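You operate a simulated robot arm through the tools that you are given. There is no shell and no other tool.

Carry out the task below with a simulated robot arm. There is one attempt and no reset: what you move stays moved.

Task
Set the grey fixture's stop to SHORT, seat the purple block and tighten its black bolt.
Fine: tighten the hand nut too; use the red driver and put it back; the grey bolt and the other blocks stay. Set down upright: red driver.

The check looks at the end state, three seconds after you hand in, the way a careful person would. Anything else that was tipped, shoved, dropped, spilled or broken makes it a failure.

Robot
A 6-joint arm with a three-finger gripper, fixed in place. Base frame: the origin is on the floor under the middle of its stand, x ahead of it, y to its left, z up; the work surface is at about z = 820. Readings come in mm, rad, newtons and seconds.
It reaches about 1213 mm from its shoulder. Its first joint turns from -2.897 to 2.897 rad. Payload 4.89 kg.
Tool frame: the origin (TCP) lies between the finger pads and is the grasp point; the fingertips stand 30 mm ahead of it; z points along the fingers, y is the line along which they close. The gripper opens to 164 mm; its body begins 125 mm behind the TCP.
Orientation is that of the tool frame in the base frame, as a unit quaternion [w, x, y, z]. With the fingers straight down and closing along the base's y, the tool's x points along the base's -x, its y along +y and its z along -z.

Tools
- The arm moves only by the tool play_rows. Its argument "deltas" is a list of rows, each an object of numbers (a shift or turn left out is 0, a gripper value left out holds the last): "rx", "ry", "rz": the turn, a rotation vector about the tool's x, y, z in units of 8 degrees (1.0 is 8 degrees); "dx", "dy", "dz": the shift along the tool's x, y, z in units of 40 mm (1.0 is 40 mm); "fingers": the closure, from 0 (fully open) to 1 (shut). In form: [{"rx": .., "ry": .., "rz": .., "dx": .., "dy": .., "dz": .., "fingers": ..}, ...]. A call has 1 to 20 rows; each row shifts and turns the commanded pose from where the row before left it, along the tool's axes as they then stand. A call with a number of a shift or a turn outside -1 to 1 is refused whole. Rows are played at 5 a second. More than 50 mm and 0.15 rad between two rows, or a gripper value outside its range, and nothing of the call is played. A pose out of reach is approached as far as the arm can. The call stops where the force on the tool passes 60 N (or 10 N more than at its start, if that is more) or the arm is blocked; 0.2 s more then pass. The fingers move at their own pace (about 108 mm/s each) and stop on an object; they squeeze with about 29 N. The grip force told is the motor's: it shows also when the fingers shut on nothing. Time passes only in rows, and 0.2 s behind the last, so rows that do not move let the fingers close. The reply holds the time, the measured pose of the TCP, the force on the tool along the base axes, the opening and the grip force, in the units named above and with some noise, with the torque about the TCP (base axes, N m) and any sound that the robot's microphone picked up.
- Cameras (640 x 400 px; columns grow to the right, rows downward): "scene" is fixed at [47.8, -500.7, 1567.9]; the picture's right is [0.22, -0.98, 0.00], its down [-0.60, -0.13, -0.79] and it looks along [0.77, 0.17, -0.62] (base axes); focal length 372 px, centre (320, 200). "wrist" rides on the gripper at [76, -2, -152] in the tool frame; the picture's right is [0.02, 1.00, 0.00], its down [-0.88, 0.02, -0.47] and it looks along [-0.47, 0.01, 0.88] (tool axes); focal length 247 px, centre (320, 200). There is no depth. A picture from a camera that has moved, and an enlarged one, comes with that camera's place and axes in the base frame and with its lens.
- grab_frame(camera): a new picture of that camera. The clock stands still meanwhile.
- slide_trunk(by): moves the trunk up (or, below 0, down) by that many mm; the arm rides with it, the base frame stays. It gives what a move gives, with no picture.
- enlarge(camera, box): a new picture of the part [left, top, right, bottom] of that camera's present view, enlarged. The clock stands still meanwhile.
- hand_in(): hands the job in; it is judged then, once.

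Places have to be worked out from the pictures, the camera data and where the tool is seen. Open the gripper and draw the arm clear of the work before you hand the job in, unless the task says otherwise.

The tools are called after "Call:" as a command line: name --argument value ..., lists and objects as JSON in quotes. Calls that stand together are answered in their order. play_rows: Moves the arm, as the interface text tells. Its arguments: {"type":"object","properties":{"deltas":{"type":"array","items":{"type":"object","properties":{"rx":{"type":"number"},"ry":{"type":"number"},"rz":{"type":"number"},"dx":{"type":"number"},"dy":{"type":"number"},"dz":{"type":"number"},"fingers":{"type":"number"}}}}},"required":["deltas"]} The other tools are called the same way: slide_trunk (by) moves the trunk up or down; grab_frame (camera) takes a picture; enlarge (camera, box) takes an enlarged picture of a part of a camera's view; hand_in () hands the job in.

At the start:

```text
time_s: 0.0
position: [644.9, -41.7, 1182.9]
tcp_rot: [0.0, 0.001, 1.0, -0.001]
force: [-0.3, 0.4, 0.3]
torque: [-0.02, -0.01, 0.03]
width: 164.0
grasp_force: 0.0
trunk travel left (down, up): [-150.0, 240.0]
```

scene: 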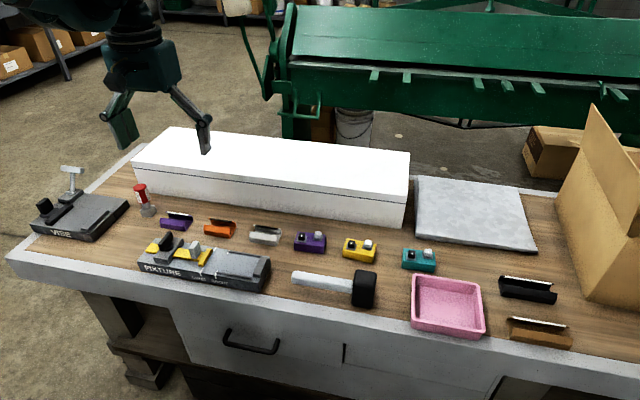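
wrist: 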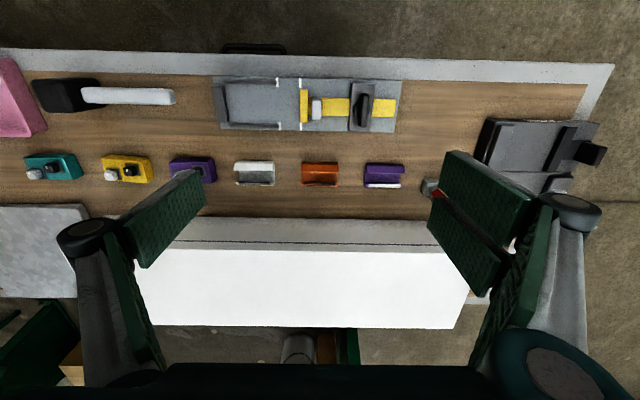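

I start by looking closely at the fixture, the driver and the blocks before moving anything.

Call:
enlarge --camera "scene" --box '[120, 210, 290, 310]'

Call:
enlarge --camera "scene" --box '[270, 210, 450, 320]'

Call:
enlarge --camera "wrist" --box '[200, 60, 420, 200]'

Call:
enlarge --camera "scene" --box '[20, 150, 180, 250]'

```text
3.76 times, centred on (205, 260) of scene
camera zoom: at [47.8, -500.7, 1567.9], right [0.22, -0.98, 0.0], down [-0.6, -0.13, -0.79], along [0.77, 0.17, -0.62], focal length 1400 px, centre (753, -26)
```

zoom: 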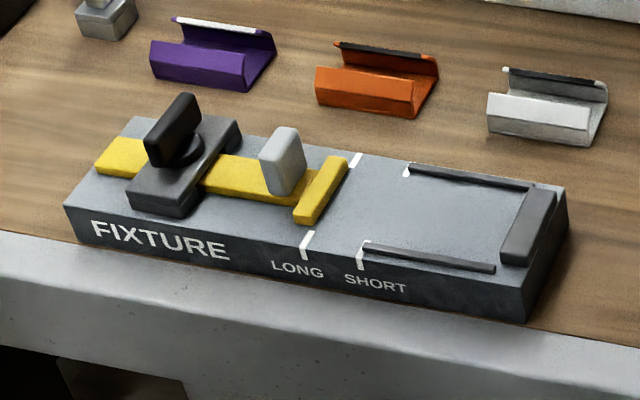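

```text
3.56 times, centred on (360, 265) of scene
camera zoom: at [47.8, -500.7, 1567.9], right [0.22, -0.98, 0.0], down [-0.6, -0.13, -0.79], along [0.77, 0.17, -0.62], focal length 1323 px, centre (178, -31)
```

zoom: 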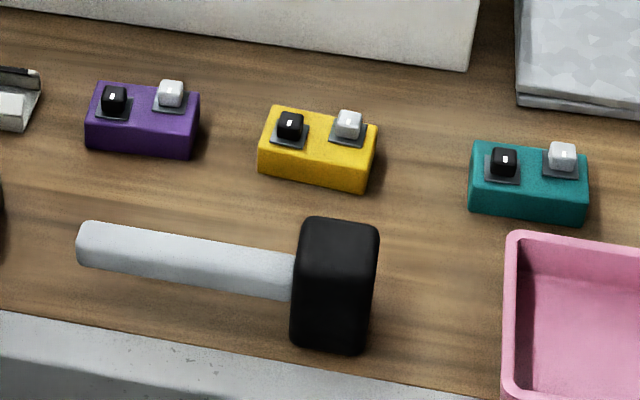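

```text
2.86 times, centred on (310, 130) of wrist
camera zoom: at [568.3, -44.0, 1336.0], right [-0.02, 1.0, 0.0], down [0.88, 0.02, 0.47], along [0.47, 0.01, -0.88], focal length 706 px, centre (349, 400)
```

zoom: 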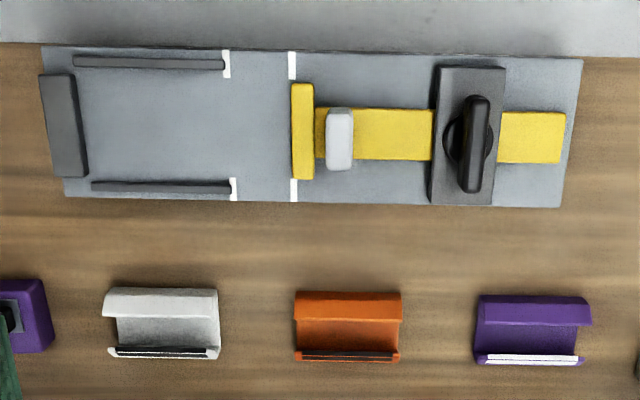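

```text
4.00 times, centred on (100, 200) of scene
camera zoom: at [47.8, -500.7, 1567.9], right [0.22, -0.98, 0.0], down [-0.6, -0.13, -0.79], along [0.77, 0.17, -0.62], focal length 1488 px, centre (1200, 200)
```

zoom: 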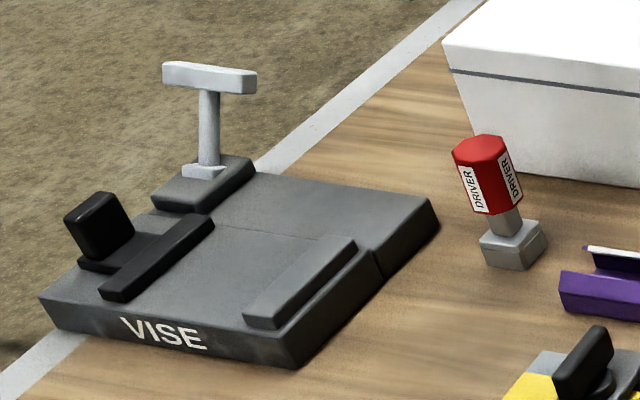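

The wrist view puts the fixture at roughly x 584–672, y −228…98, with the stop now at LONG and SHORT about 41 mm further toward −y. The purple bolted block is near (760,−312) and the driver near (785,206). I'll lower the arm and bring the wrist camera over the fixture for a closer look.

Call:
play_rows --deltas '[{"dx": 0.79, "dy": 0.26, "dz": 0.77, "fingers": 0}, {"dx": 0.79, "dy": 0.26, "dz": 0.77}, {"dx": 0.79, "dy": 0.26, "dz": 0.77}, {"dx": 0.79, "dy": 0.26, "dz": 0.77}, {}]'

Call:
grab_frame --camera "wrist"

Call:
grab_frame --camera "scene"

```text
time_s: 1.2
position: [518.6, 1.6, 1060.2]
tcp_rot: [0.001, -0.001, 1.0, 0.001]
force: [-0.7, -0.2, -0.3]
torque: [0.0, -0.04, 0.07]
width: 164.0
grasp_force: 0.2
trunk travel left (down, up): [-150.0, 240.0]
```

```text
taken
camera wrist: at [442.1, -0.8, 1213.9], right [-0.02, 1.0, 0.0], down [0.88, 0.02, 0.47], along [0.47, 0.01, -0.88], focal length 247 px, centre (320, 200)
```

wrist: 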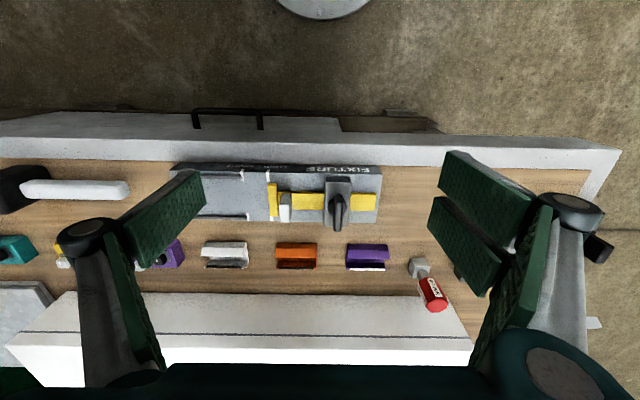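

```text
taken
```

scene: 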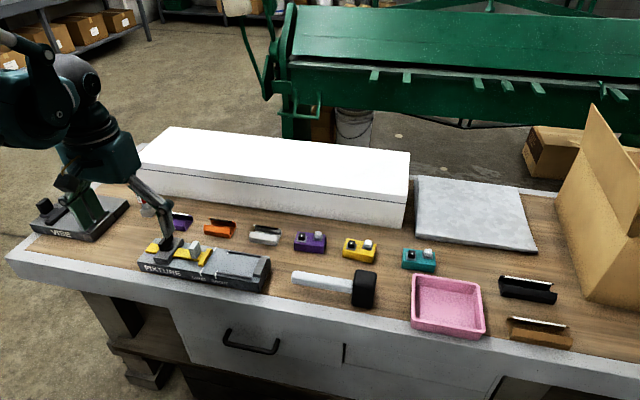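

The fixture and the driver are both visible now. I'll enlarge them to measure the knob, stop handle, rails and driver.

Call:
enlarge --camera "wrist" --box '[165, 140, 395, 285]'

Call:
enlarge --camera "wrist" --box '[380, 235, 480, 325]'

Call:
enlarge --camera "scene" --box '[120, 140, 420, 240]'

```text
2.76 times, centred on (280, 212) of wrist
camera zoom: at [442.1, -0.8, 1213.9], right [-0.02, 1.0, 0.0], down [0.88, 0.02, 0.47], along [0.47, 0.01, -0.88], focal length 681 px, centre (430, 166)
```

zoom: 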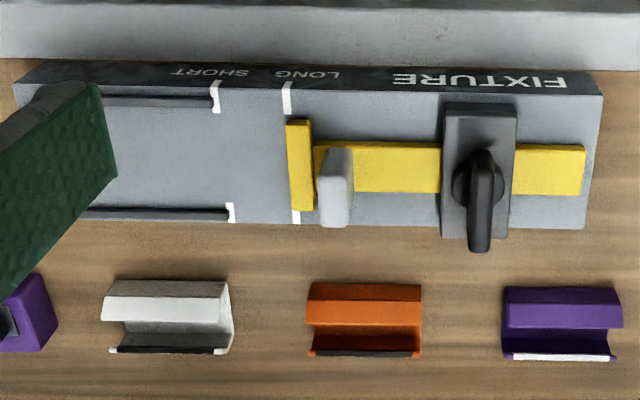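

```text
4.44 times, centred on (430, 280) of wrist
camera zoom: at [442.1, -0.8, 1213.9], right [-0.02, 1.0, 0.0], down [0.88, 0.02, 0.47], along [0.47, 0.01, -0.88], focal length 1098 px, centre (-169, -156)
```

zoom: 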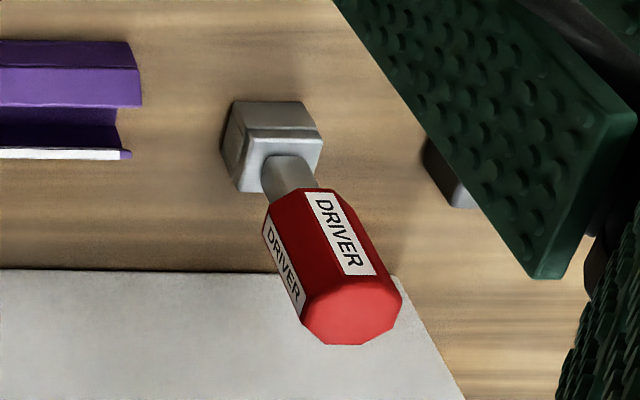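

```text
2.13 times, centred on (270, 190) of scene
camera zoom: at [47.8, -500.7, 1567.9], right [0.22, -0.98, 0.0], down [-0.6, -0.13, -0.79], along [0.77, 0.17, -0.62], focal length 794 px, centre (427, 221)
```

zoom: 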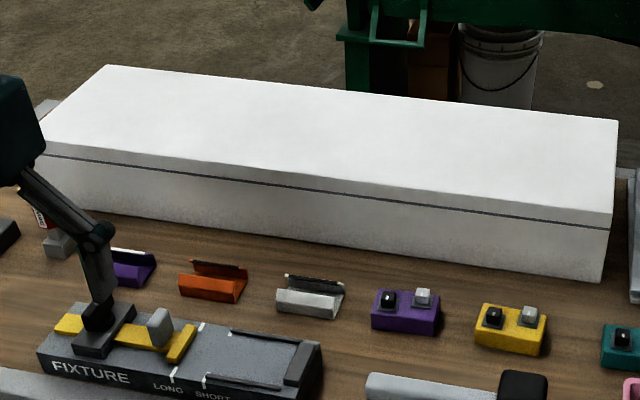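

The nut axis comes out near (628, 27) with its wing lying along x and its top around z≈900. The stop post is near y≈−46. I'll go lower for a second viewpoint to refine the heights.

Call:
play_rows --deltas '[{"dx": -0.5, "dz": 0.85}, {"dx": -0.5, "dz": 0.85}, {}]'

Call:
grab_frame --camera "wrist"

Call:
enlarge --camera "wrist" --box '[200, 140, 440, 290]'

```text
time_s: 2.0
position: [560.1, 0.6, 992.1]
tcp_rot: [0.0, -0.001, 1.0, -0.001]
force: [0.6, -0.5, -0.1]
torque: [-0.01, 0.07, -0.01]
width: 164.0
grasp_force: 0.0
trunk travel left (down, up): [-150.0, 240.0]
```

```text
taken
camera wrist: at [483.7, -1.3, 1144.7], right [-0.02, 1.0, 0.0], down [0.88, 0.02, 0.47], along [0.47, 0.01, -0.88], focal length 247 px, centre (320, 200)
```

wrist: 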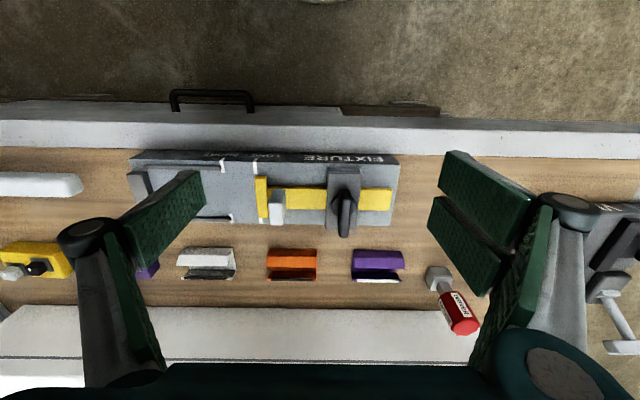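

```text
2.67 times, centred on (320, 215) of wrist
camera zoom: at [483.7, -1.3, 1144.7], right [-0.02, 1.0, 0.0], down [0.88, 0.02, 0.47], along [0.47, 0.01, -0.88], focal length 659 px, centre (320, 160)
```

zoom: 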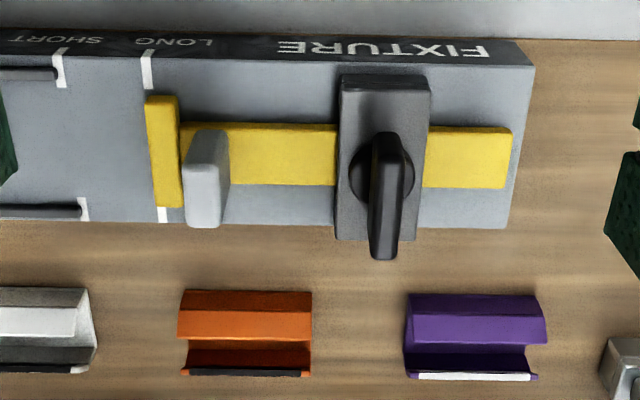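

The wing top comes out at z≈922 and the nut axis at about (627.5, 29), with the clamp top near z≈877. The post top is near z≈915 at y≈−48. I'll half-close the fingers so they miss the post and move over the nut.

Call:
play_rows --deltas '[{"dx": -0.85, "dy": 0.35, "fingers": 0.62}, {"dx": -0.83, "dy": 0.36}, {}, {"dz": 0.5}, {}]'

Call:
grab_frame --camera "wrist"

Call:
enlarge --camera "scene" --box '[110, 180, 290, 300]'

```text
time_s: 3.2
position: [624.8, 28.0, 972.2]
tcp_rot: [0.001, -0.001, 1.0, 0.0]
force: [0.6, 0.9, 0.2]
torque: [0.01, 0.0, 0.03]
width: 62.5
grasp_force: 0.1
trunk travel left (down, up): [-150.0, 240.0]
```

```text
taken
camera wrist: at [549.0, 27.1, 1124.1], right [-0.02, 1.0, 0.0], down [0.88, 0.02, 0.47], along [0.47, 0.01, -0.88], focal length 247 px, centre (320, 200)
```

wrist: 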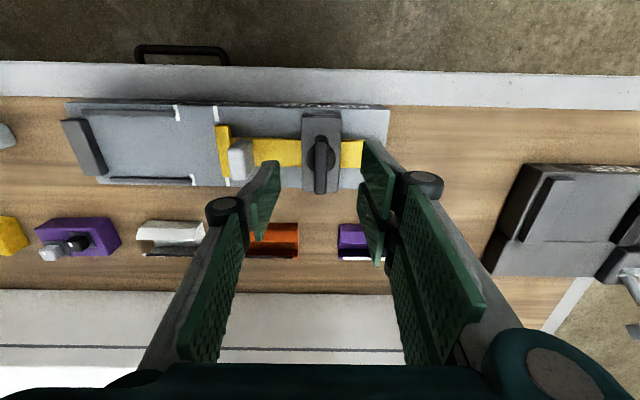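

```text
3.33 times, centred on (200, 240) of scene
camera zoom: at [47.8, -500.7, 1567.9], right [0.22, -0.98, 0.0], down [-0.6, -0.13, -0.79], along [0.77, 0.17, -0.62], focal length 1240 px, centre (720, 67)
```

zoom: 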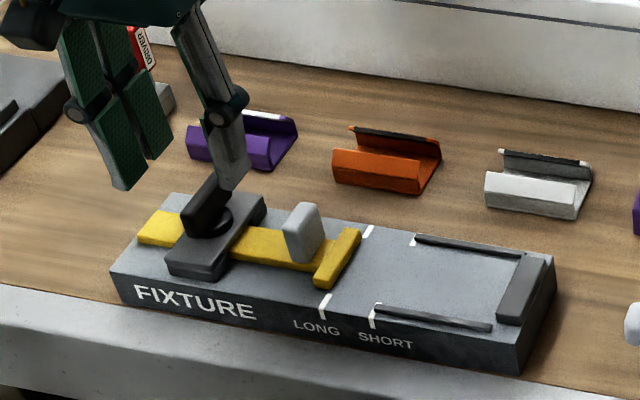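

The nut axis reads about (626, 29.5) from this nearer view, almost directly under the TCP. I'll descend to z≈920 and close on the wing.

Call:
play_rows --deltas '[{"dx": -0.03, "dy": 0.03, "dz": 0.65}, {"dz": 0.6}, {}]'

Call:
enlarge --camera "scene" --box '[110, 180, 290, 300]'

Call:
grab_frame --camera "wrist"

```text
time_s: 4.0
position: [624.8, 29.5, 921.7]
tcp_rot: [0.0, 0.001, 1.0, -0.001]
force: [0.8, 0.2, 0.5]
torque: [-0.06, 0.05, 0.05]
width: 62.2
grasp_force: 0.1
trunk travel left (down, up): [-150.0, 240.0]
```

```text
3.33 times, centred on (200, 240) of scene
camera zoom: at [47.8, -500.7, 1567.9], right [0.22, -0.98, 0.0], down [-0.6, -0.13, -0.79], along [0.77, 0.17, -0.62], focal length 1240 px, centre (720, 67)
```

zoom: 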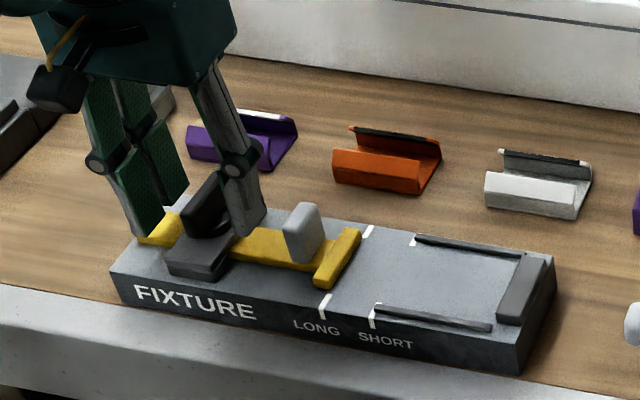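

```text
taken
camera wrist: at [549.5, 28.3, 1075.0], right [-0.02, 1.0, 0.0], down [0.88, 0.02, 0.47], along [0.47, 0.01, -0.88], focal length 247 px, centre (320, 200)
```

wrist: 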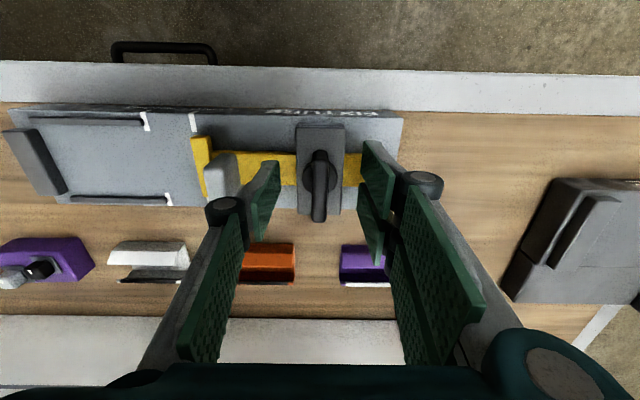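

The fingers straddle the wing with clearance on both sides. I'll close on it and let the grip settle.

Call:
play_rows --deltas '[{"dx": -0.03, "fingers": 1}, {}, {}, {}]'

Call:
grab_frame --camera "wrist"

```text
time_s: 5.0
position: [625.9, 30.4, 921.4]
tcp_rot: [0.0, -0.001, 1.0, 0.0]
force: [-1.5, 4.1, -5.5]
torque: [0.1, -0.26, 0.03]
width: 11.8
grasp_force: 45.1
trunk travel left (down, up): [-150.0, 240.0]
```

```text
taken
camera wrist: at [550.6, 28.2, 1075.2], right [-0.02, 1.0, 0.0], down [0.88, 0.02, 0.47], along [0.47, 0.01, -0.88], focal length 247 px, centre (320, 200)
```

wrist: 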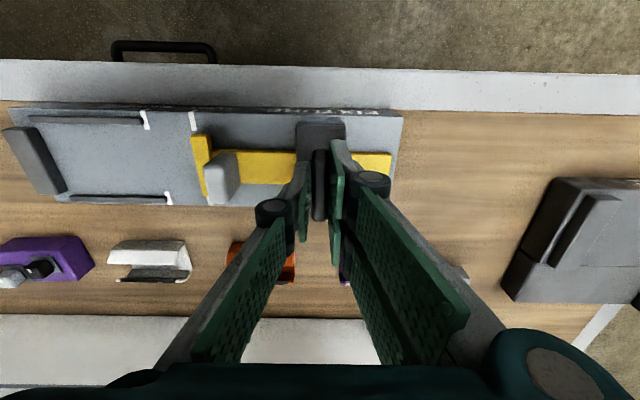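

The gripper holds the 12 mm wing with small side forces. I'll start loosening by turning counter-clockwise seen from above (negative rz) in small steps, watching the torque.

Call:
play_rows --deltas '[{"rz": -0.5}, {"rz": -0.5}, {}]'

```text
time_s: 5.8
position: [627.0, 30.3, 922.7]
tcp_rot: [0.0, -0.071, 0.998, 0.001]
force: [-0.2, 20.5, 10.1]
torque: [0.49, 0.37, -1.88]
width: 15.6
grasp_force: 45.4
trunk travel left (down, up): [-150.0, 240.0]
```

Torque built to about 1.9 N·m and the jaws opened slightly, so I'll check whether the wing moved at all.

Call:
enlarge --camera "wrist" --box '[180, 90, 420, 240]'

Call:
enlarge --camera "scene" --box '[110, 190, 230, 280]'

```text
2.67 times, centred on (300, 165) of wrist
camera zoom: at [552.1, 17.8, 1075.4], right [-0.16, 0.99, 0.0], down [0.87, 0.14, 0.47], along [0.47, 0.08, -0.88], focal length 659 px, centre (373, 293)
```

zoom: 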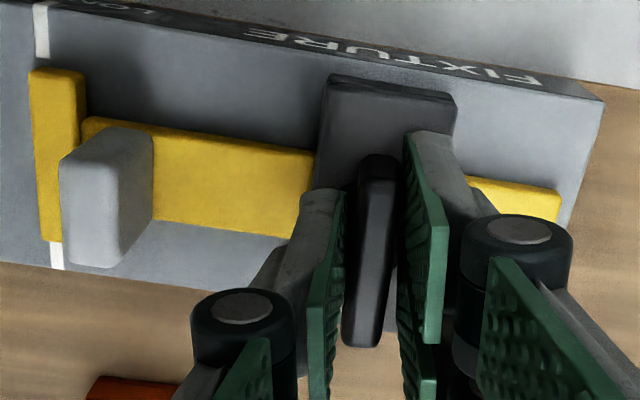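

```text
4.44 times, centred on (170, 235) of scene
camera zoom: at [47.8, -500.7, 1567.9], right [0.22, -0.98, 0.0], down [-0.6, -0.13, -0.79], along [0.77, 0.17, -0.62], focal length 1653 px, centre (987, 44)
```

zoom: 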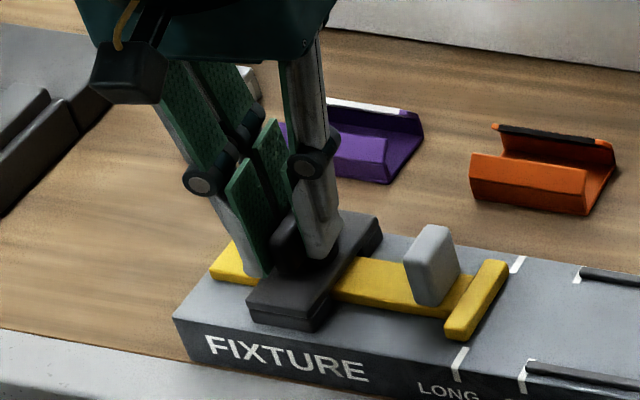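

The wing appears to have turned about half of the commanded 8°, and the +20 N side force suggests the nut axis lies slightly further toward +y. I'll shift 1.5 mm that way and keep turning.

Call:
play_rows --deltas '[{"dy": 0.04}, {"rz": -0.5}, {"rz": -0.5}, {}]'

Call:
enlarge --camera "wrist" --box '[180, 90, 420, 240]'

```text
time_s: 6.8
position: [625.8, 31.2, 921.6]
tcp_rot: [0.0, -0.141, 0.99, 0.0]
force: [-7.2, 10.4, 18.4]
torque: [0.27, 0.39, -1.94]
width: 20.3
grasp_force: 44.6
trunk travel left (down, up): [-150.0, 240.0]
```

```text
2.67 times, centred on (300, 165) of wrist
camera zoom: at [553.6, 7.9, 1075.5], right [-0.3, 0.95, 0.0], down [0.84, 0.26, 0.47], along [0.45, 0.14, -0.88], focal length 659 px, centre (373, 293)
```

zoom: 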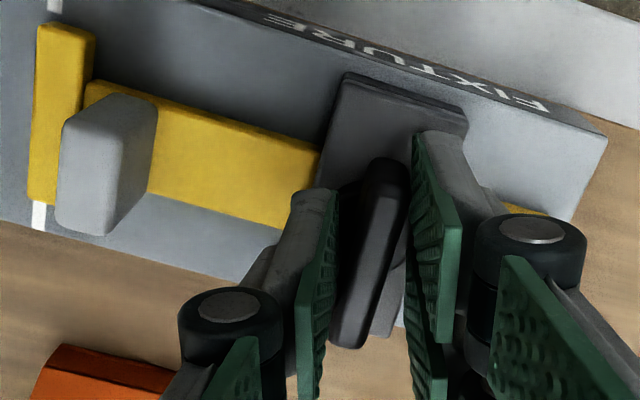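

The wing keeps its angle relative to the clamp, so it will not turn counter-clockwise. It may already be at its loose end. I'll turn back, release it, and test whether the stop slides freely.

Call:
play_rows --deltas '[{"rz": 0.5}, {"rz": 0.5}, {"rz": 0.5}, {"rz": 0.5}, {}, {}]'

Call:
enlarge --camera "wrist" --box '[180, 90, 420, 240]'

```text
time_s: 8.2
position: [626.5, 30.8, 920.9]
tcp_rot: [0.001, 0.0, 1.0, 0.0]
force: [-10.4, -11.9, -25.5]
torque: [-0.28, -0.59, -0.06]
width: 11.5
grasp_force: 45.2
trunk travel left (down, up): [-150.0, 240.0]
```

```text
2.67 times, centred on (300, 165) of wrist
camera zoom: at [551.1, 28.3, 1074.6], right [-0.02, 1.0, 0.0], down [0.88, 0.02, 0.47], along [0.47, 0.01, -0.88], focal length 659 px, centre (373, 293)
```

zoom: 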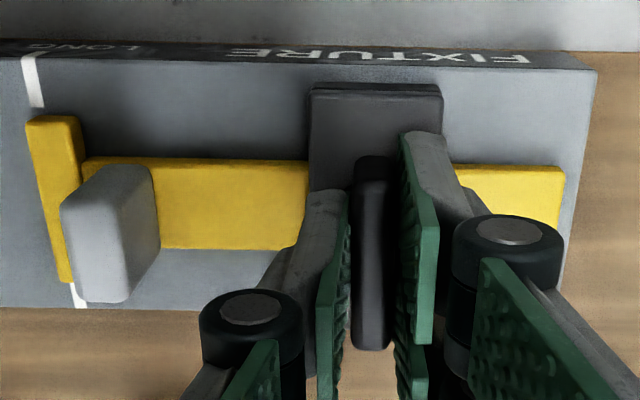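

Back at yaw 0 with the torque near zero. A small clockwise turn will show whether the nut is currently loose.

Call:
play_rows --deltas '[{"rz": 0.5}, {"rz": 0.5}, {}]'

Call:
enlarge --camera "wrist" --box '[180, 90, 420, 240]'

```text
time_s: 9.0
position: [627.0, 30.6, 920.9]
tcp_rot: [0.0, 0.07, 0.998, 0.0]
force: [-9.3, -9.2, -18.9]
torque: [-0.24, 0.51, -0.04]
width: 12.0
grasp_force: 45.1
trunk travel left (down, up): [-150.0, 240.0]
```

```text
2.67 times, centred on (300, 165) of wrist
camera zoom: at [551.7, 39.3, 1074.6], right [0.12, 0.99, 0.0], down [0.88, -0.1, 0.47], along [0.47, -0.06, -0.88], focal length 659 px, centre (373, 293)
```

zoom: 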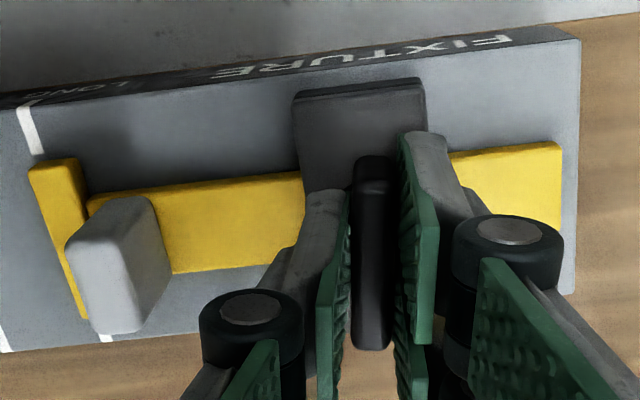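

The wing followed freely with almost no torque, so the nut is loose and its starting angle was the loose end. I'll turn it back, release, lift and go to the stop post.

Call:
play_rows --deltas '[{"rz": -0.5}, {"rz": -0.5}, {}, {"fingers": 0.62}, {}, {"dz": -0.7}, {"dz": -0.7}, {}]'

Call:
grab_frame --camera "wrist"

```text
time_s: 10.8
position: [627.8, 32.5, 976.0]
tcp_rot: [0.0, 0.0, 1.0, 0.0]
force: [-0.4, -0.6, 0.5]
torque: [0.0, -0.01, 0.01]
width: 62.3
grasp_force: 0.0
trunk travel left (down, up): [-150.0, 240.0]
```

```text
taken
camera wrist: at [550.9, 29.0, 1130.1], right [-0.02, 1.0, 0.0], down [0.88, 0.02, 0.47], along [0.47, 0.01, -0.88], focal length 247 px, centre (320, 200)
```

wrist: 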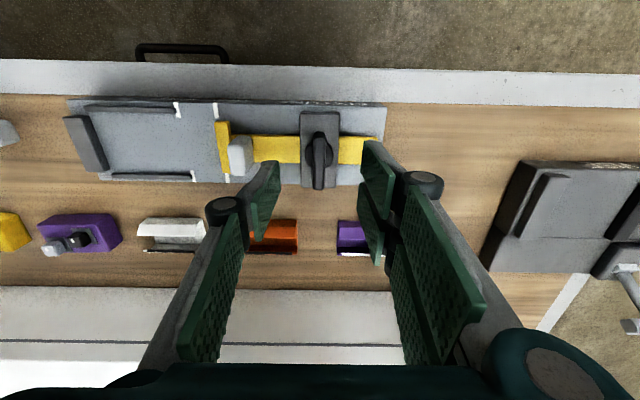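

Let me enlarge the stop area to place the post precisely.

Call:
enlarge --camera "wrist" --box '[190, 90, 290, 190]'

Call:
enlarge --camera "scene" --box '[130, 230, 280, 300]'

```text
4.00 times, centred on (240, 140) of wrist
camera zoom: at [550.9, 29.0, 1130.1], right [-0.02, 1.0, 0.0], down [0.88, 0.02, 0.47], along [0.47, 0.01, -0.88], focal length 988 px, centre (640, 440)
```

zoom: 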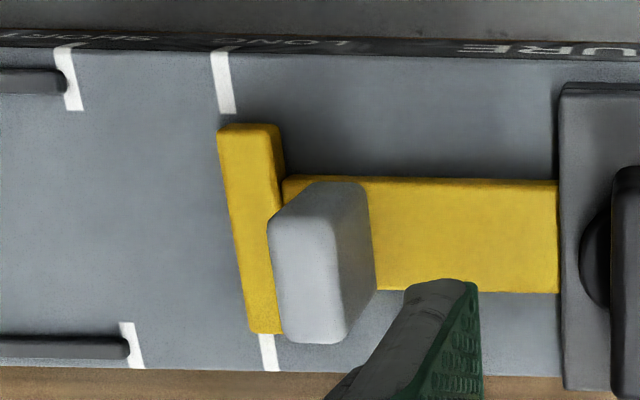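

```text
4.27 times, centred on (205, 265) of scene
camera zoom: at [47.8, -500.7, 1567.9], right [0.22, -0.98, 0.0], down [-0.6, -0.13, -0.79], along [0.77, 0.17, -0.62], focal length 1587 px, centre (811, -77)
```

zoom: 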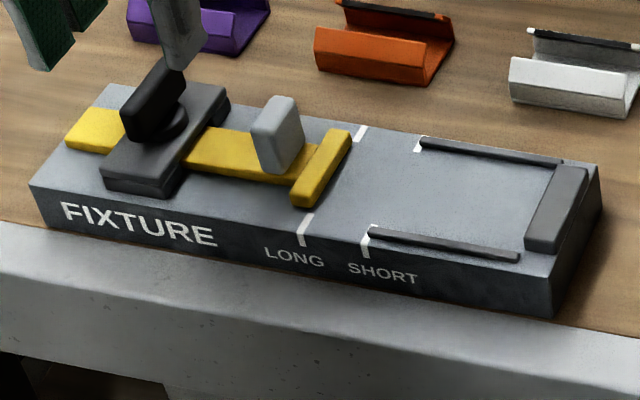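

The post's top centre is at about (627, −47, 911), and the tick spacing works out to 40 mm. I'll narrow the fingers to 40 mm, move over the post and lower to z≈918.

Call:
play_rows --deltas '[{"dy": -0.975, "fingers": 0.756}, {"dy": -0.975}, {}, {"dz": 0.75}, {"dz": 0.7}, {}]'

Call:
enlarge --camera "wrist" --box '[200, 60, 440, 260]'

Call:
enlarge --camera "scene" --box '[130, 200, 280, 300]'

```text
time_s: 12.2
position: [628.1, -46.4, 918.3]
tcp_rot: [0.0, 0.0, 1.0, 0.0]
force: [0.1, -0.3, 0.2]
torque: [0.0, 0.05, 0.0]
width: 40.2
grasp_force: 0.0
trunk travel left (down, up): [-150.0, 240.0]
```

```text
2.00 times, centred on (320, 160) of wrist
camera zoom: at [551.6, -49.4, 1072.0], right [-0.02, 1.0, 0.0], down [0.88, 0.02, 0.47], along [0.47, 0.01, -0.88], focal length 494 px, centre (320, 280)
```

zoom: 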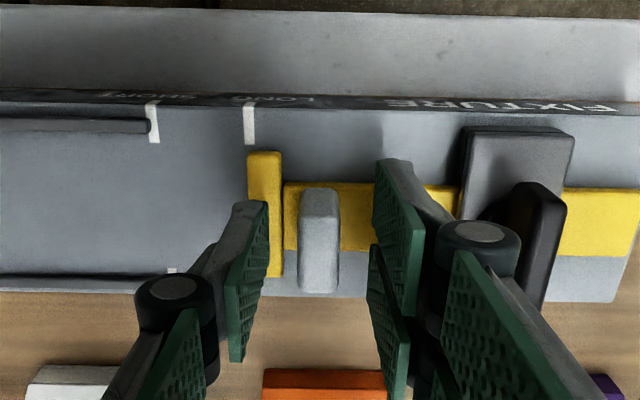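

```text
4.00 times, centred on (205, 250) of scene
camera zoom: at [47.8, -500.7, 1567.9], right [0.22, -0.98, 0.0], down [-0.6, -0.13, -0.79], along [0.77, 0.17, -0.62], focal length 1488 px, centre (780, 0)
```

zoom: 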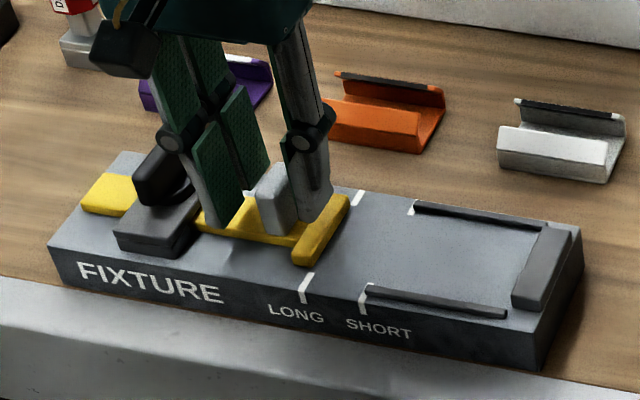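

The post sits centred between the fingers. I'll close on it.

Call:
play_rows --deltas '[{"fingers": 1}, {}, {}]'

```text
time_s: 13.0
position: [627.5, -47.0, 917.7]
tcp_rot: [0.001, -0.001, 1.0, 0.0]
force: [-2.7, -6.6, -7.0]
torque: [-0.21, 0.07, 0.0]
width: 15.5
grasp_force: 44.8
trunk travel left (down, up): [-150.0, 240.0]
```

The post is held with 15.5 mm between the fingers. I'll slide it toward −y in small steps, starting with 10 mm, and watch the force.

Call:
play_rows --deltas '[{"dy": -0.08}, {"dy": -0.08}, {"dy": -0.09}, {}]'

Call:
enlarge --camera "scene" --box '[130, 200, 280, 300]'

```text
time_s: 14.0
position: [626.9, -57.9, 919.1]
tcp_rot: [0.0, 0.0, 1.0, 0.0]
force: [-7.7, -0.8, -32.0]
torque: [-0.02, -0.13, 0.04]
width: 15.7
grasp_force: 45.4
trunk travel left (down, up): [-150.0, 240.0]
```

```text
4.00 times, centred on (205, 250) of scene
camera zoom: at [47.8, -500.7, 1567.9], right [0.22, -0.98, 0.0], down [-0.6, -0.13, -0.79], along [0.77, 0.17, -0.62], focal length 1488 px, centre (780, 0)
```

zoom: 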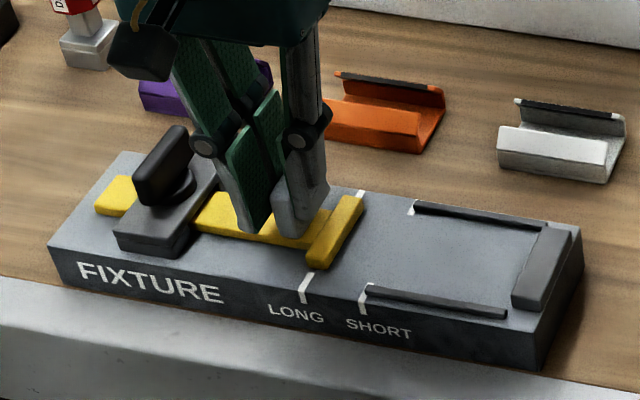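

The stop slides with the post, with very little sideways force but −32 N vertically. I'll ease down about 1 mm and continue another 28 mm, then check against the SHORT ticks.

Call:
play_rows --deltas '[{"dz": 0.02}, {"dy": -0.1}, {"dy": -0.1}, {"dy": -0.1}, {"dy": -0.1}, {"dy": -0.1}, {"dy": -0.1}, {"dy": -0.1}, {}]'

Call:
enlarge --camera "wrist" --box '[200, 60, 440, 260]'

Call:
enlarge --camera "scene" --box '[170, 220, 280, 300]'

```text
time_s: 16.0
position: [628.3, -85.3, 919.7]
tcp_rot: [0.001, 0.001, 1.0, 0.001]
force: [-1.7, 0.2, 17.3]
torque: [0.05, 0.45, 0.04]
width: 15.5
grasp_force: 44.9
trunk travel left (down, up): [-150.0, 240.0]
```

```text
2.00 times, centred on (320, 160) of wrist
camera zoom: at [551.3, -87.3, 1072.1], right [-0.02, 1.0, 0.0], down [0.88, 0.02, 0.47], along [0.47, 0.01, -0.88], focal length 494 px, centre (320, 280)
```

zoom: 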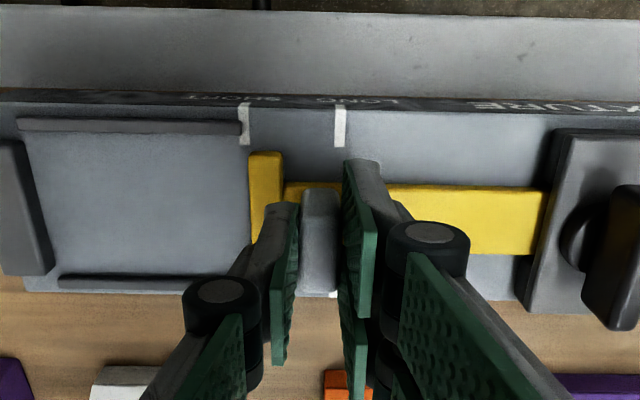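

```text
5.00 times, centred on (225, 260) of scene
camera zoom: at [47.8, -500.7, 1567.9], right [0.22, -0.98, 0.0], down [-0.6, -0.13, -0.79], along [0.77, 0.17, -0.62], focal length 1860 px, centre (795, -100)
```

zoom: 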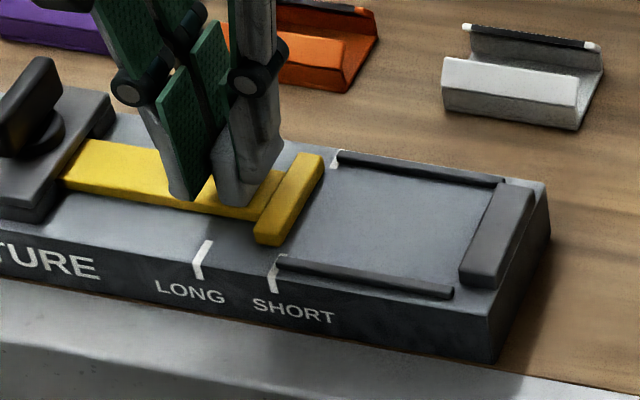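

The face is still about 4 mm short of the SHORT tick line when compared with how it sat at LONG. I'll move 4 mm more and compare again.

Call:
play_rows --deltas '[{"dy": -0.05}, {"dy": -0.05}, {}]'

Call:
enlarge --camera "wrist" --box '[250, 80, 370, 180]'

Call:
enlarge --camera "scene" --box '[200, 240, 260, 285]'

```text
time_s: 16.8
position: [628.2, -88.8, 918.6]
tcp_rot: [0.001, -0.001, 1.0, 0.0]
force: [3.7, 12.5, 27.6]
torque: [0.38, -0.3, 0.01]
width: 15.8
grasp_force: 45.1
trunk travel left (down, up): [-150.0, 240.0]
```

```text
4.00 times, centred on (310, 130) of wrist
camera zoom: at [551.2, -90.2, 1072.0], right [-0.02, 1.0, 0.0], down [0.88, 0.02, 0.47], along [0.47, 0.01, -0.88], focal length 988 px, centre (360, 480)
```

zoom: 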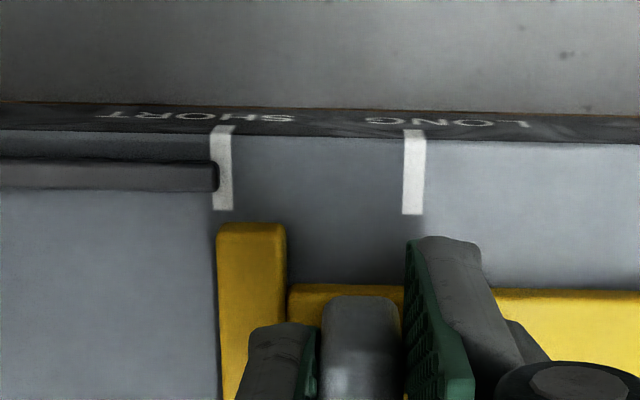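

```text
8.89 times, centred on (230, 262) of scene
camera zoom: at [47.8, -500.7, 1567.9], right [0.22, -0.98, 0.0], down [-0.6, -0.13, -0.79], along [0.77, 0.17, -0.62], focal length 3307 px, centre (1120, -356)
```

zoom: 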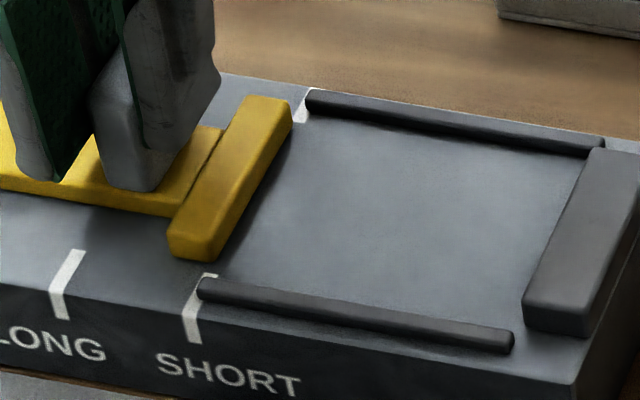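

In the wrist zoom the stop face now relates to the SHORT tick just as it did to LONG: computed face y≈−118 against tick centre −118. I'll release the post, lift, and check the alignment from straight above.

Call:
play_rows --deltas '[{"fingers": 0.756}, {}, {"dz": -0.7}, {"dz": -0.7}, {"dx": 0.8, "dy": -0.5}, {"dx": 0.6, "dy": -0.3}, {}]'

Call:
enlarge --camera "wrist" --box '[240, 140, 440, 265]'

Call:
enlarge --camera "scene" --box '[200, 240, 260, 285]'

```text
time_s: 18.4
position: [570.7, -121.3, 975.8]
tcp_rot: [0.0, 0.0, 1.0, 0.0]
force: [0.0, 0.7, -0.9]
torque: [-0.04, -0.09, -0.06]
width: 40.3
grasp_force: 0.0
trunk travel left (down, up): [-150.0, 240.0]
```

```text
3.20 times, centred on (340, 202) of wrist
camera zoom: at [494.8, -123.3, 1128.3], right [-0.02, 1.0, 0.0], down [0.88, 0.02, 0.47], along [0.47, 0.01, -0.88], focal length 790 px, centre (256, 192)
```

zoom: 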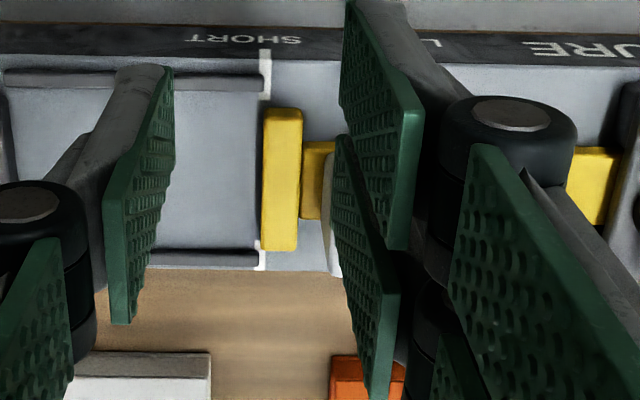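

```text
8.89 times, centred on (230, 262) of scene
camera zoom: at [47.8, -500.7, 1567.9], right [0.22, -0.98, 0.0], down [-0.6, -0.13, -0.79], along [0.77, 0.17, -0.62], focal length 3307 px, centre (1120, -356)
```

zoom: 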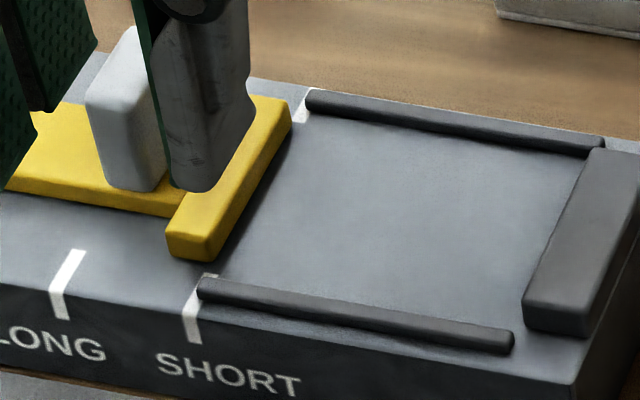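

The stop face lies within about 1 mm of the SHORT tick centre. Before locking the nut I want to measure the purple block against the ~93 mm gap, so I'll raise the arm and look at the block.

Call:
play_rows --deltas '[{"dz": -0.6, "fingers": 0.2}, {"dx": -0.8, "dy": -0.9}, {"dx": -0.8, "dy": -0.9}, {"dx": -0.8, "dy": -0.9}, {"dx": -0.2, "dy": -0.9}, {"dy": -0.9}, {}]'

Call:
grab_frame --camera "wrist"

Call:
enlarge --camera "wrist" --box '[240, 140, 400, 240]'

```text
time_s: 20.0
position: [676.2, -301.1, 999.5]
tcp_rot: [0.0, 0.001, 1.0, -0.001]
force: [0.5, 0.9, -0.3]
torque: [-0.02, 0.03, -0.03]
width: 131.2
grasp_force: 0.0
trunk travel left (down, up): [-150.0, 240.0]
```

```text
taken
camera wrist: at [600.1, -302.6, 1152.2], right [-0.02, 1.0, 0.0], down [0.88, 0.02, 0.47], along [0.47, 0.01, -0.88], focal length 247 px, centre (320, 200)
```

wrist: 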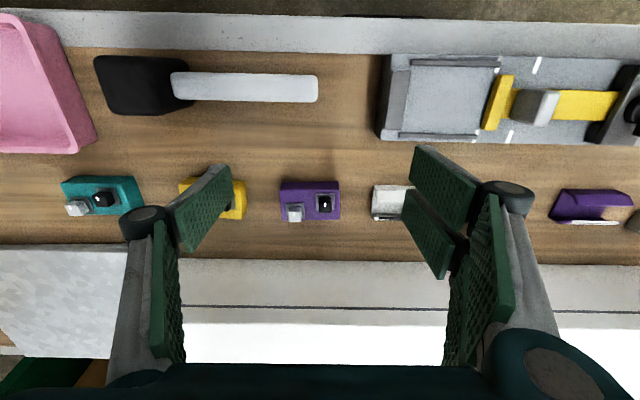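

```text
4.00 times, centred on (320, 190) of wrist
camera zoom: at [600.1, -302.6, 1152.2], right [-0.02, 1.0, 0.0], down [0.88, 0.02, 0.47], along [0.47, 0.01, -0.88], focal length 988 px, centre (320, 240)
```

zoom: 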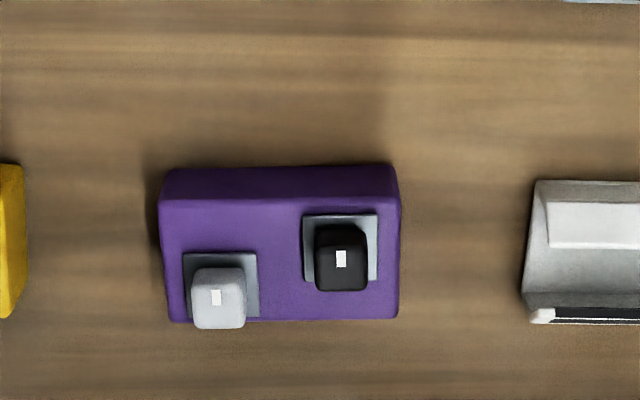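

The purple block measures about 84 × 50 mm, so it fits the nest (about 93 mm between end jaw and stop, about 64 mm between rails). I'll return to the hand nut to lock the stop, descend around the wing and grip it.

Call:
play_rows --deltas '[{"dx": 0.13, "dy": 0.92, "fingers": 0.62}, {"dx": 0.13, "dy": 0.92}, {"dx": 0.13, "dy": 0.92}, {"dx": 0.13, "dy": 0.92}, {"dx": 0.13, "dy": 0.92}, {"dx": 0.13, "dy": 0.92}, {"dx": 0.14, "dy": 0.92}, {"dx": 0.14, "dy": 0.92}, {"dx": 0.15, "dy": 0.91}, {"dz": 0.6}, {}]'

Call:
enlarge --camera "wrist" --box '[220, 90, 420, 215]'

```text
time_s: 22.4
position: [626.4, 30.3, 974.2]
tcp_rot: [0.001, -0.001, 1.0, 0.0]
force: [-0.5, 0.4, 0.1]
torque: [-0.03, -0.04, 0.0]
width: 62.5
grasp_force: 0.1
trunk travel left (down, up): [-150.0, 240.0]
```

```text
3.20 times, centred on (320, 152) of wrist
camera zoom: at [550.6, 28.1, 1128.1], right [-0.02, 1.0, 0.0], down [0.88, 0.02, 0.47], along [0.47, 0.01, -0.88], focal length 790 px, centre (320, 352)
```

zoom: 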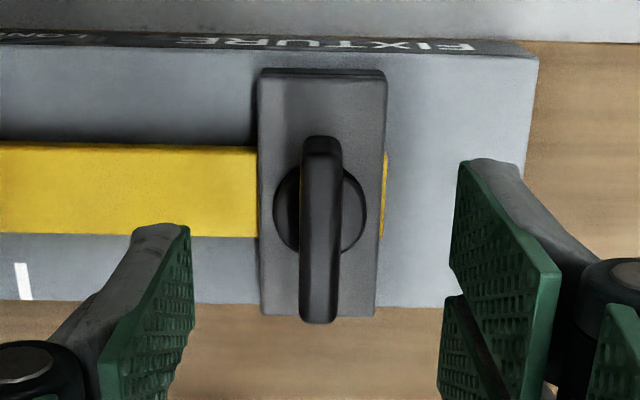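

The wing is centred under the gripper at y≈30. I'll descend, grip it and start turning clockwise.

Call:
play_rows --deltas '[{"dz": 0.7}, {"dz": 0.63}, {}, {"fingers": 1}, {}, {}, {}, {"rz": 0.5}, {"rz": 0.5}, {"rz": 0.5}, {"rz": 0.5}, {}]'

```text
time_s: 25.0
position: [626.2, 30.6, 922.3]
tcp_rot: [0.001, 0.14, 0.99, 0.001]
force: [-2.1, 33.5, -6.3]
torque: [1.09, 0.75, 0.1]
width: 11.9
grasp_force: 44.8
trunk travel left (down, up): [-150.0, 240.0]
```

The nut turned 16° freely (0.1 N·m). There is a side force of +33 N, so I'll shift about 1 mm toward +y and keep turning.

Call:
play_rows --deltas '[{"dx": 0.007, "dy": 0.024}, {"rz": 0.6}, {"rz": 0.6}, {"rz": 0.6}, {"rz": 0.6}, {"rz": 0.6}, {}]'

```text
time_s: 26.6
position: [626.9, 32.0, 922.2]
tcp_rot: [0.0, 0.342, 0.94, 0.0]
force: [7.3, 38.9, -0.2]
torque: [1.15, -0.06, 0.11]
width: 12.0
grasp_force: 44.6
trunk travel left (down, up): [-150.0, 240.0]
```

The turn is free so far at 40°, but the +y side force persists. I'll shift 2 mm toward +y and look at how the force responds.

Call:
play_rows --deltas '[{"dx": 0.032, "dy": 0.038}, {}]'

Call:
enlarge --camera "wrist" --box '[220, 90, 420, 215]'

```text
time_s: 27.2
position: [626.8, 31.7, 921.2]
tcp_rot: [0.001, 0.342, 0.94, -0.002]
force: [12.9, 11.2, 6.0]
torque: [0.37, -0.19, 0.08]
width: 11.8
grasp_force: 45.4
trunk travel left (down, up): [-150.0, 240.0]
```

```text
3.20 times, centred on (320, 152) of wrist
camera zoom: at [568.2, 80.1, 1074.6], right [0.63, 0.78, 0.0], down [0.69, -0.55, 0.47], along [0.37, -0.3, -0.88], focal length 790 px, centre (320, 352)
```

zoom: 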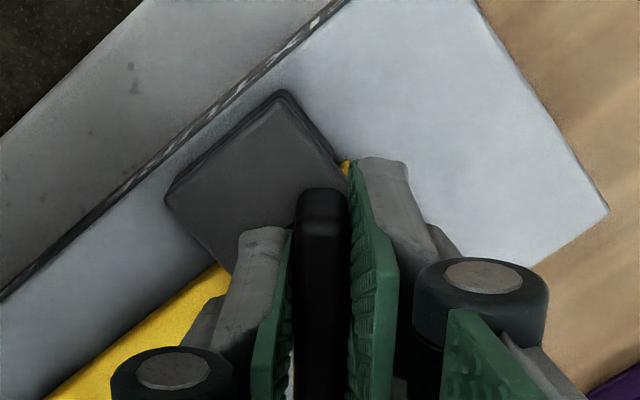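

Side force dropped to about 11 N and the wing tracks the jaws. I'll continue clockwise.

Call:
play_rows --deltas '[{"rz": 0.6}, {"rz": 0.6}, {"rz": 0.6}, {"rz": 0.6}, {}]'

```text
time_s: 28.4
position: [629.6, 33.1, 921.2]
tcp_rot: [0.0, 0.494, 0.869, -0.001]
force: [36.7, 13.2, 28.9]
torque: [-0.35, -1.46, 0.12]
width: 11.7
grasp_force: 44.9
trunk travel left (down, up): [-150.0, 240.0]
```

At 59° the torque is still low, but the force lies along the tool's +y. I'll shift 2.4 mm that way in the tool frame and continue.

Call:
play_rows --deltas '[{"dy": 0.06}, {"rz": 0.5}, {"rz": 0.5}, {"rz": 0.5}, {}]'

```text
time_s: 29.6
position: [629.4, 34.2, 921.0]
tcp_rot: [0.0, 0.581, 0.814, 0.0]
force: [16.4, -11.0, 11.9]
torque: [-0.49, -0.5, 0.03]
width: 11.6
grasp_force: 45.5
trunk travel left (down, up): [-150.0, 240.0]
```

At 71° the nut is still turning freely with moderate side forces. I'll keep going.

Call:
play_rows --deltas '[{"rz": 0.6}, {"rz": 0.6}, {"rz": 0.6}, {"rz": 0.6}, {}]'

```text
time_s: 30.8
position: [629.8, 33.3, 920.8]
tcp_rot: [0.0, 0.71, 0.704, 0.0]
force: [30.4, -13.4, 17.9]
torque: [-0.97, -0.87, 0.44]
width: 11.7
grasp_force: 44.9
trunk travel left (down, up): [-150.0, 240.0]
```

Torque is beginning to rise (0.44 N·m at 90°). I'll relieve the side force by 1.6 mm and continue in smaller steps.

Call:
play_rows --deltas '[{"dy": 0.04}, {"rz": 0.4}, {"rz": 0.4}, {"rz": 0.4}, {}]'

Call:
enlarge --camera "wrist" --box '[220, 90, 420, 215]'

```text
time_s: 32.0
position: [630.2, 33.8, 921.7]
tcp_rot: [-0.001, 0.766, 0.643, 0.0]
force: [26.0, -6.1, 26.7]
torque: [-0.27, -0.69, 2.35]
width: 17.2
grasp_force: 44.5
trunk travel left (down, up): [-150.0, 240.0]
```

```text
3.20 times, centred on (320, 152) of wrist
camera zoom: at [643.0, 109.3, 1075.0], right [0.99, -0.15, 0.0], down [-0.13, -0.87, 0.47], along [-0.07, -0.47, -0.88], focal length 790 px, centre (320, 352)
```

zoom: 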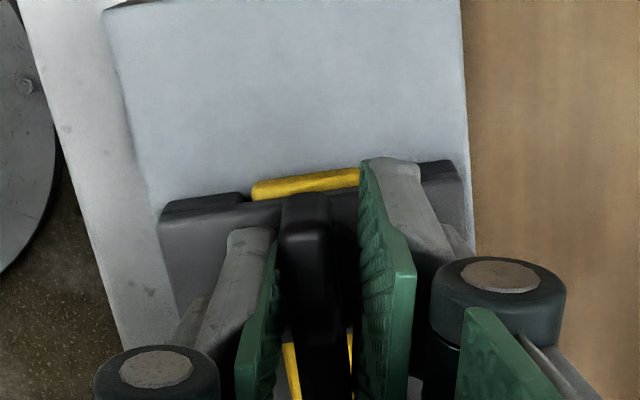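

Torque jumped to 2.35 N·m and the jaws spread at 100° while the wing stayed near 90°, so the nut is at its tight end. I'll turn back the 10° overtravel, release and lift straight up.

Call:
play_rows --deltas '[{"rz": -0.6}, {"rz": -0.6}, {}, {"fingers": 0.62}, {}, {"dz": -0.7}, {"dz": -0.7}, {}]'

Call:
enlarge --camera "scene" --box '[130, 200, 280, 300]'

Call:
grab_frame --camera "wrist"

```text
time_s: 33.8
position: [630.2, 32.9, 977.8]
tcp_rot: [0.0, 0.709, 0.705, 0.0]
force: [-1.3, 0.7, -0.2]
torque: [0.01, -0.02, 0.0]
width: 62.2
grasp_force: 0.1
trunk travel left (down, up): [-150.0, 240.0]
```

```text
4.00 times, centred on (205, 250) of scene
camera zoom: at [47.8, -500.7, 1567.9], right [0.22, -0.98, 0.0], down [-0.6, -0.13, -0.79], along [0.77, 0.17, -0.62], focal length 1488 px, centre (780, 0)
```

zoom: 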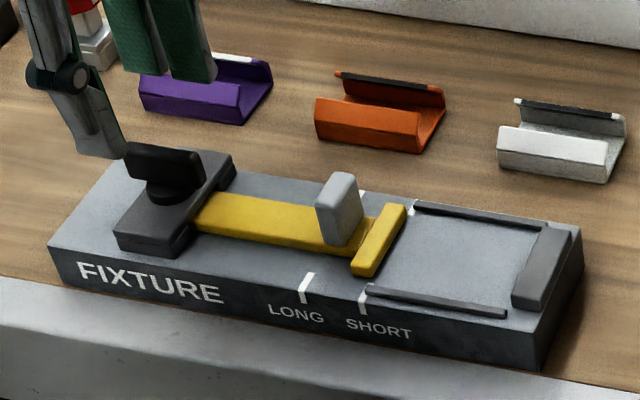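

```text
taken
camera wrist: at [628.3, 109.6, 1130.9], right [1.0, 0.02, 0.0], down [0.01, -0.88, 0.47], along [0.01, -0.47, -0.88], focal length 247 px, centre (320, 200)
```

wrist: 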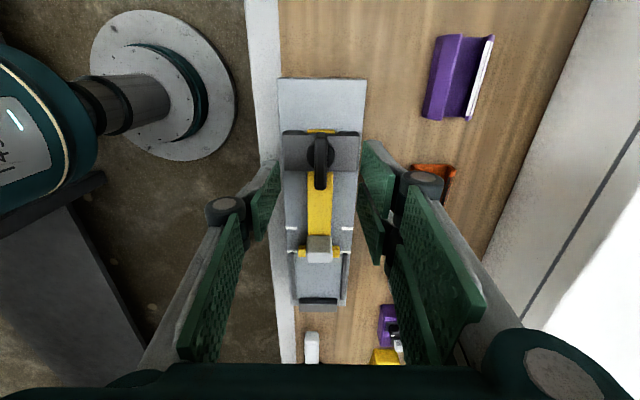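

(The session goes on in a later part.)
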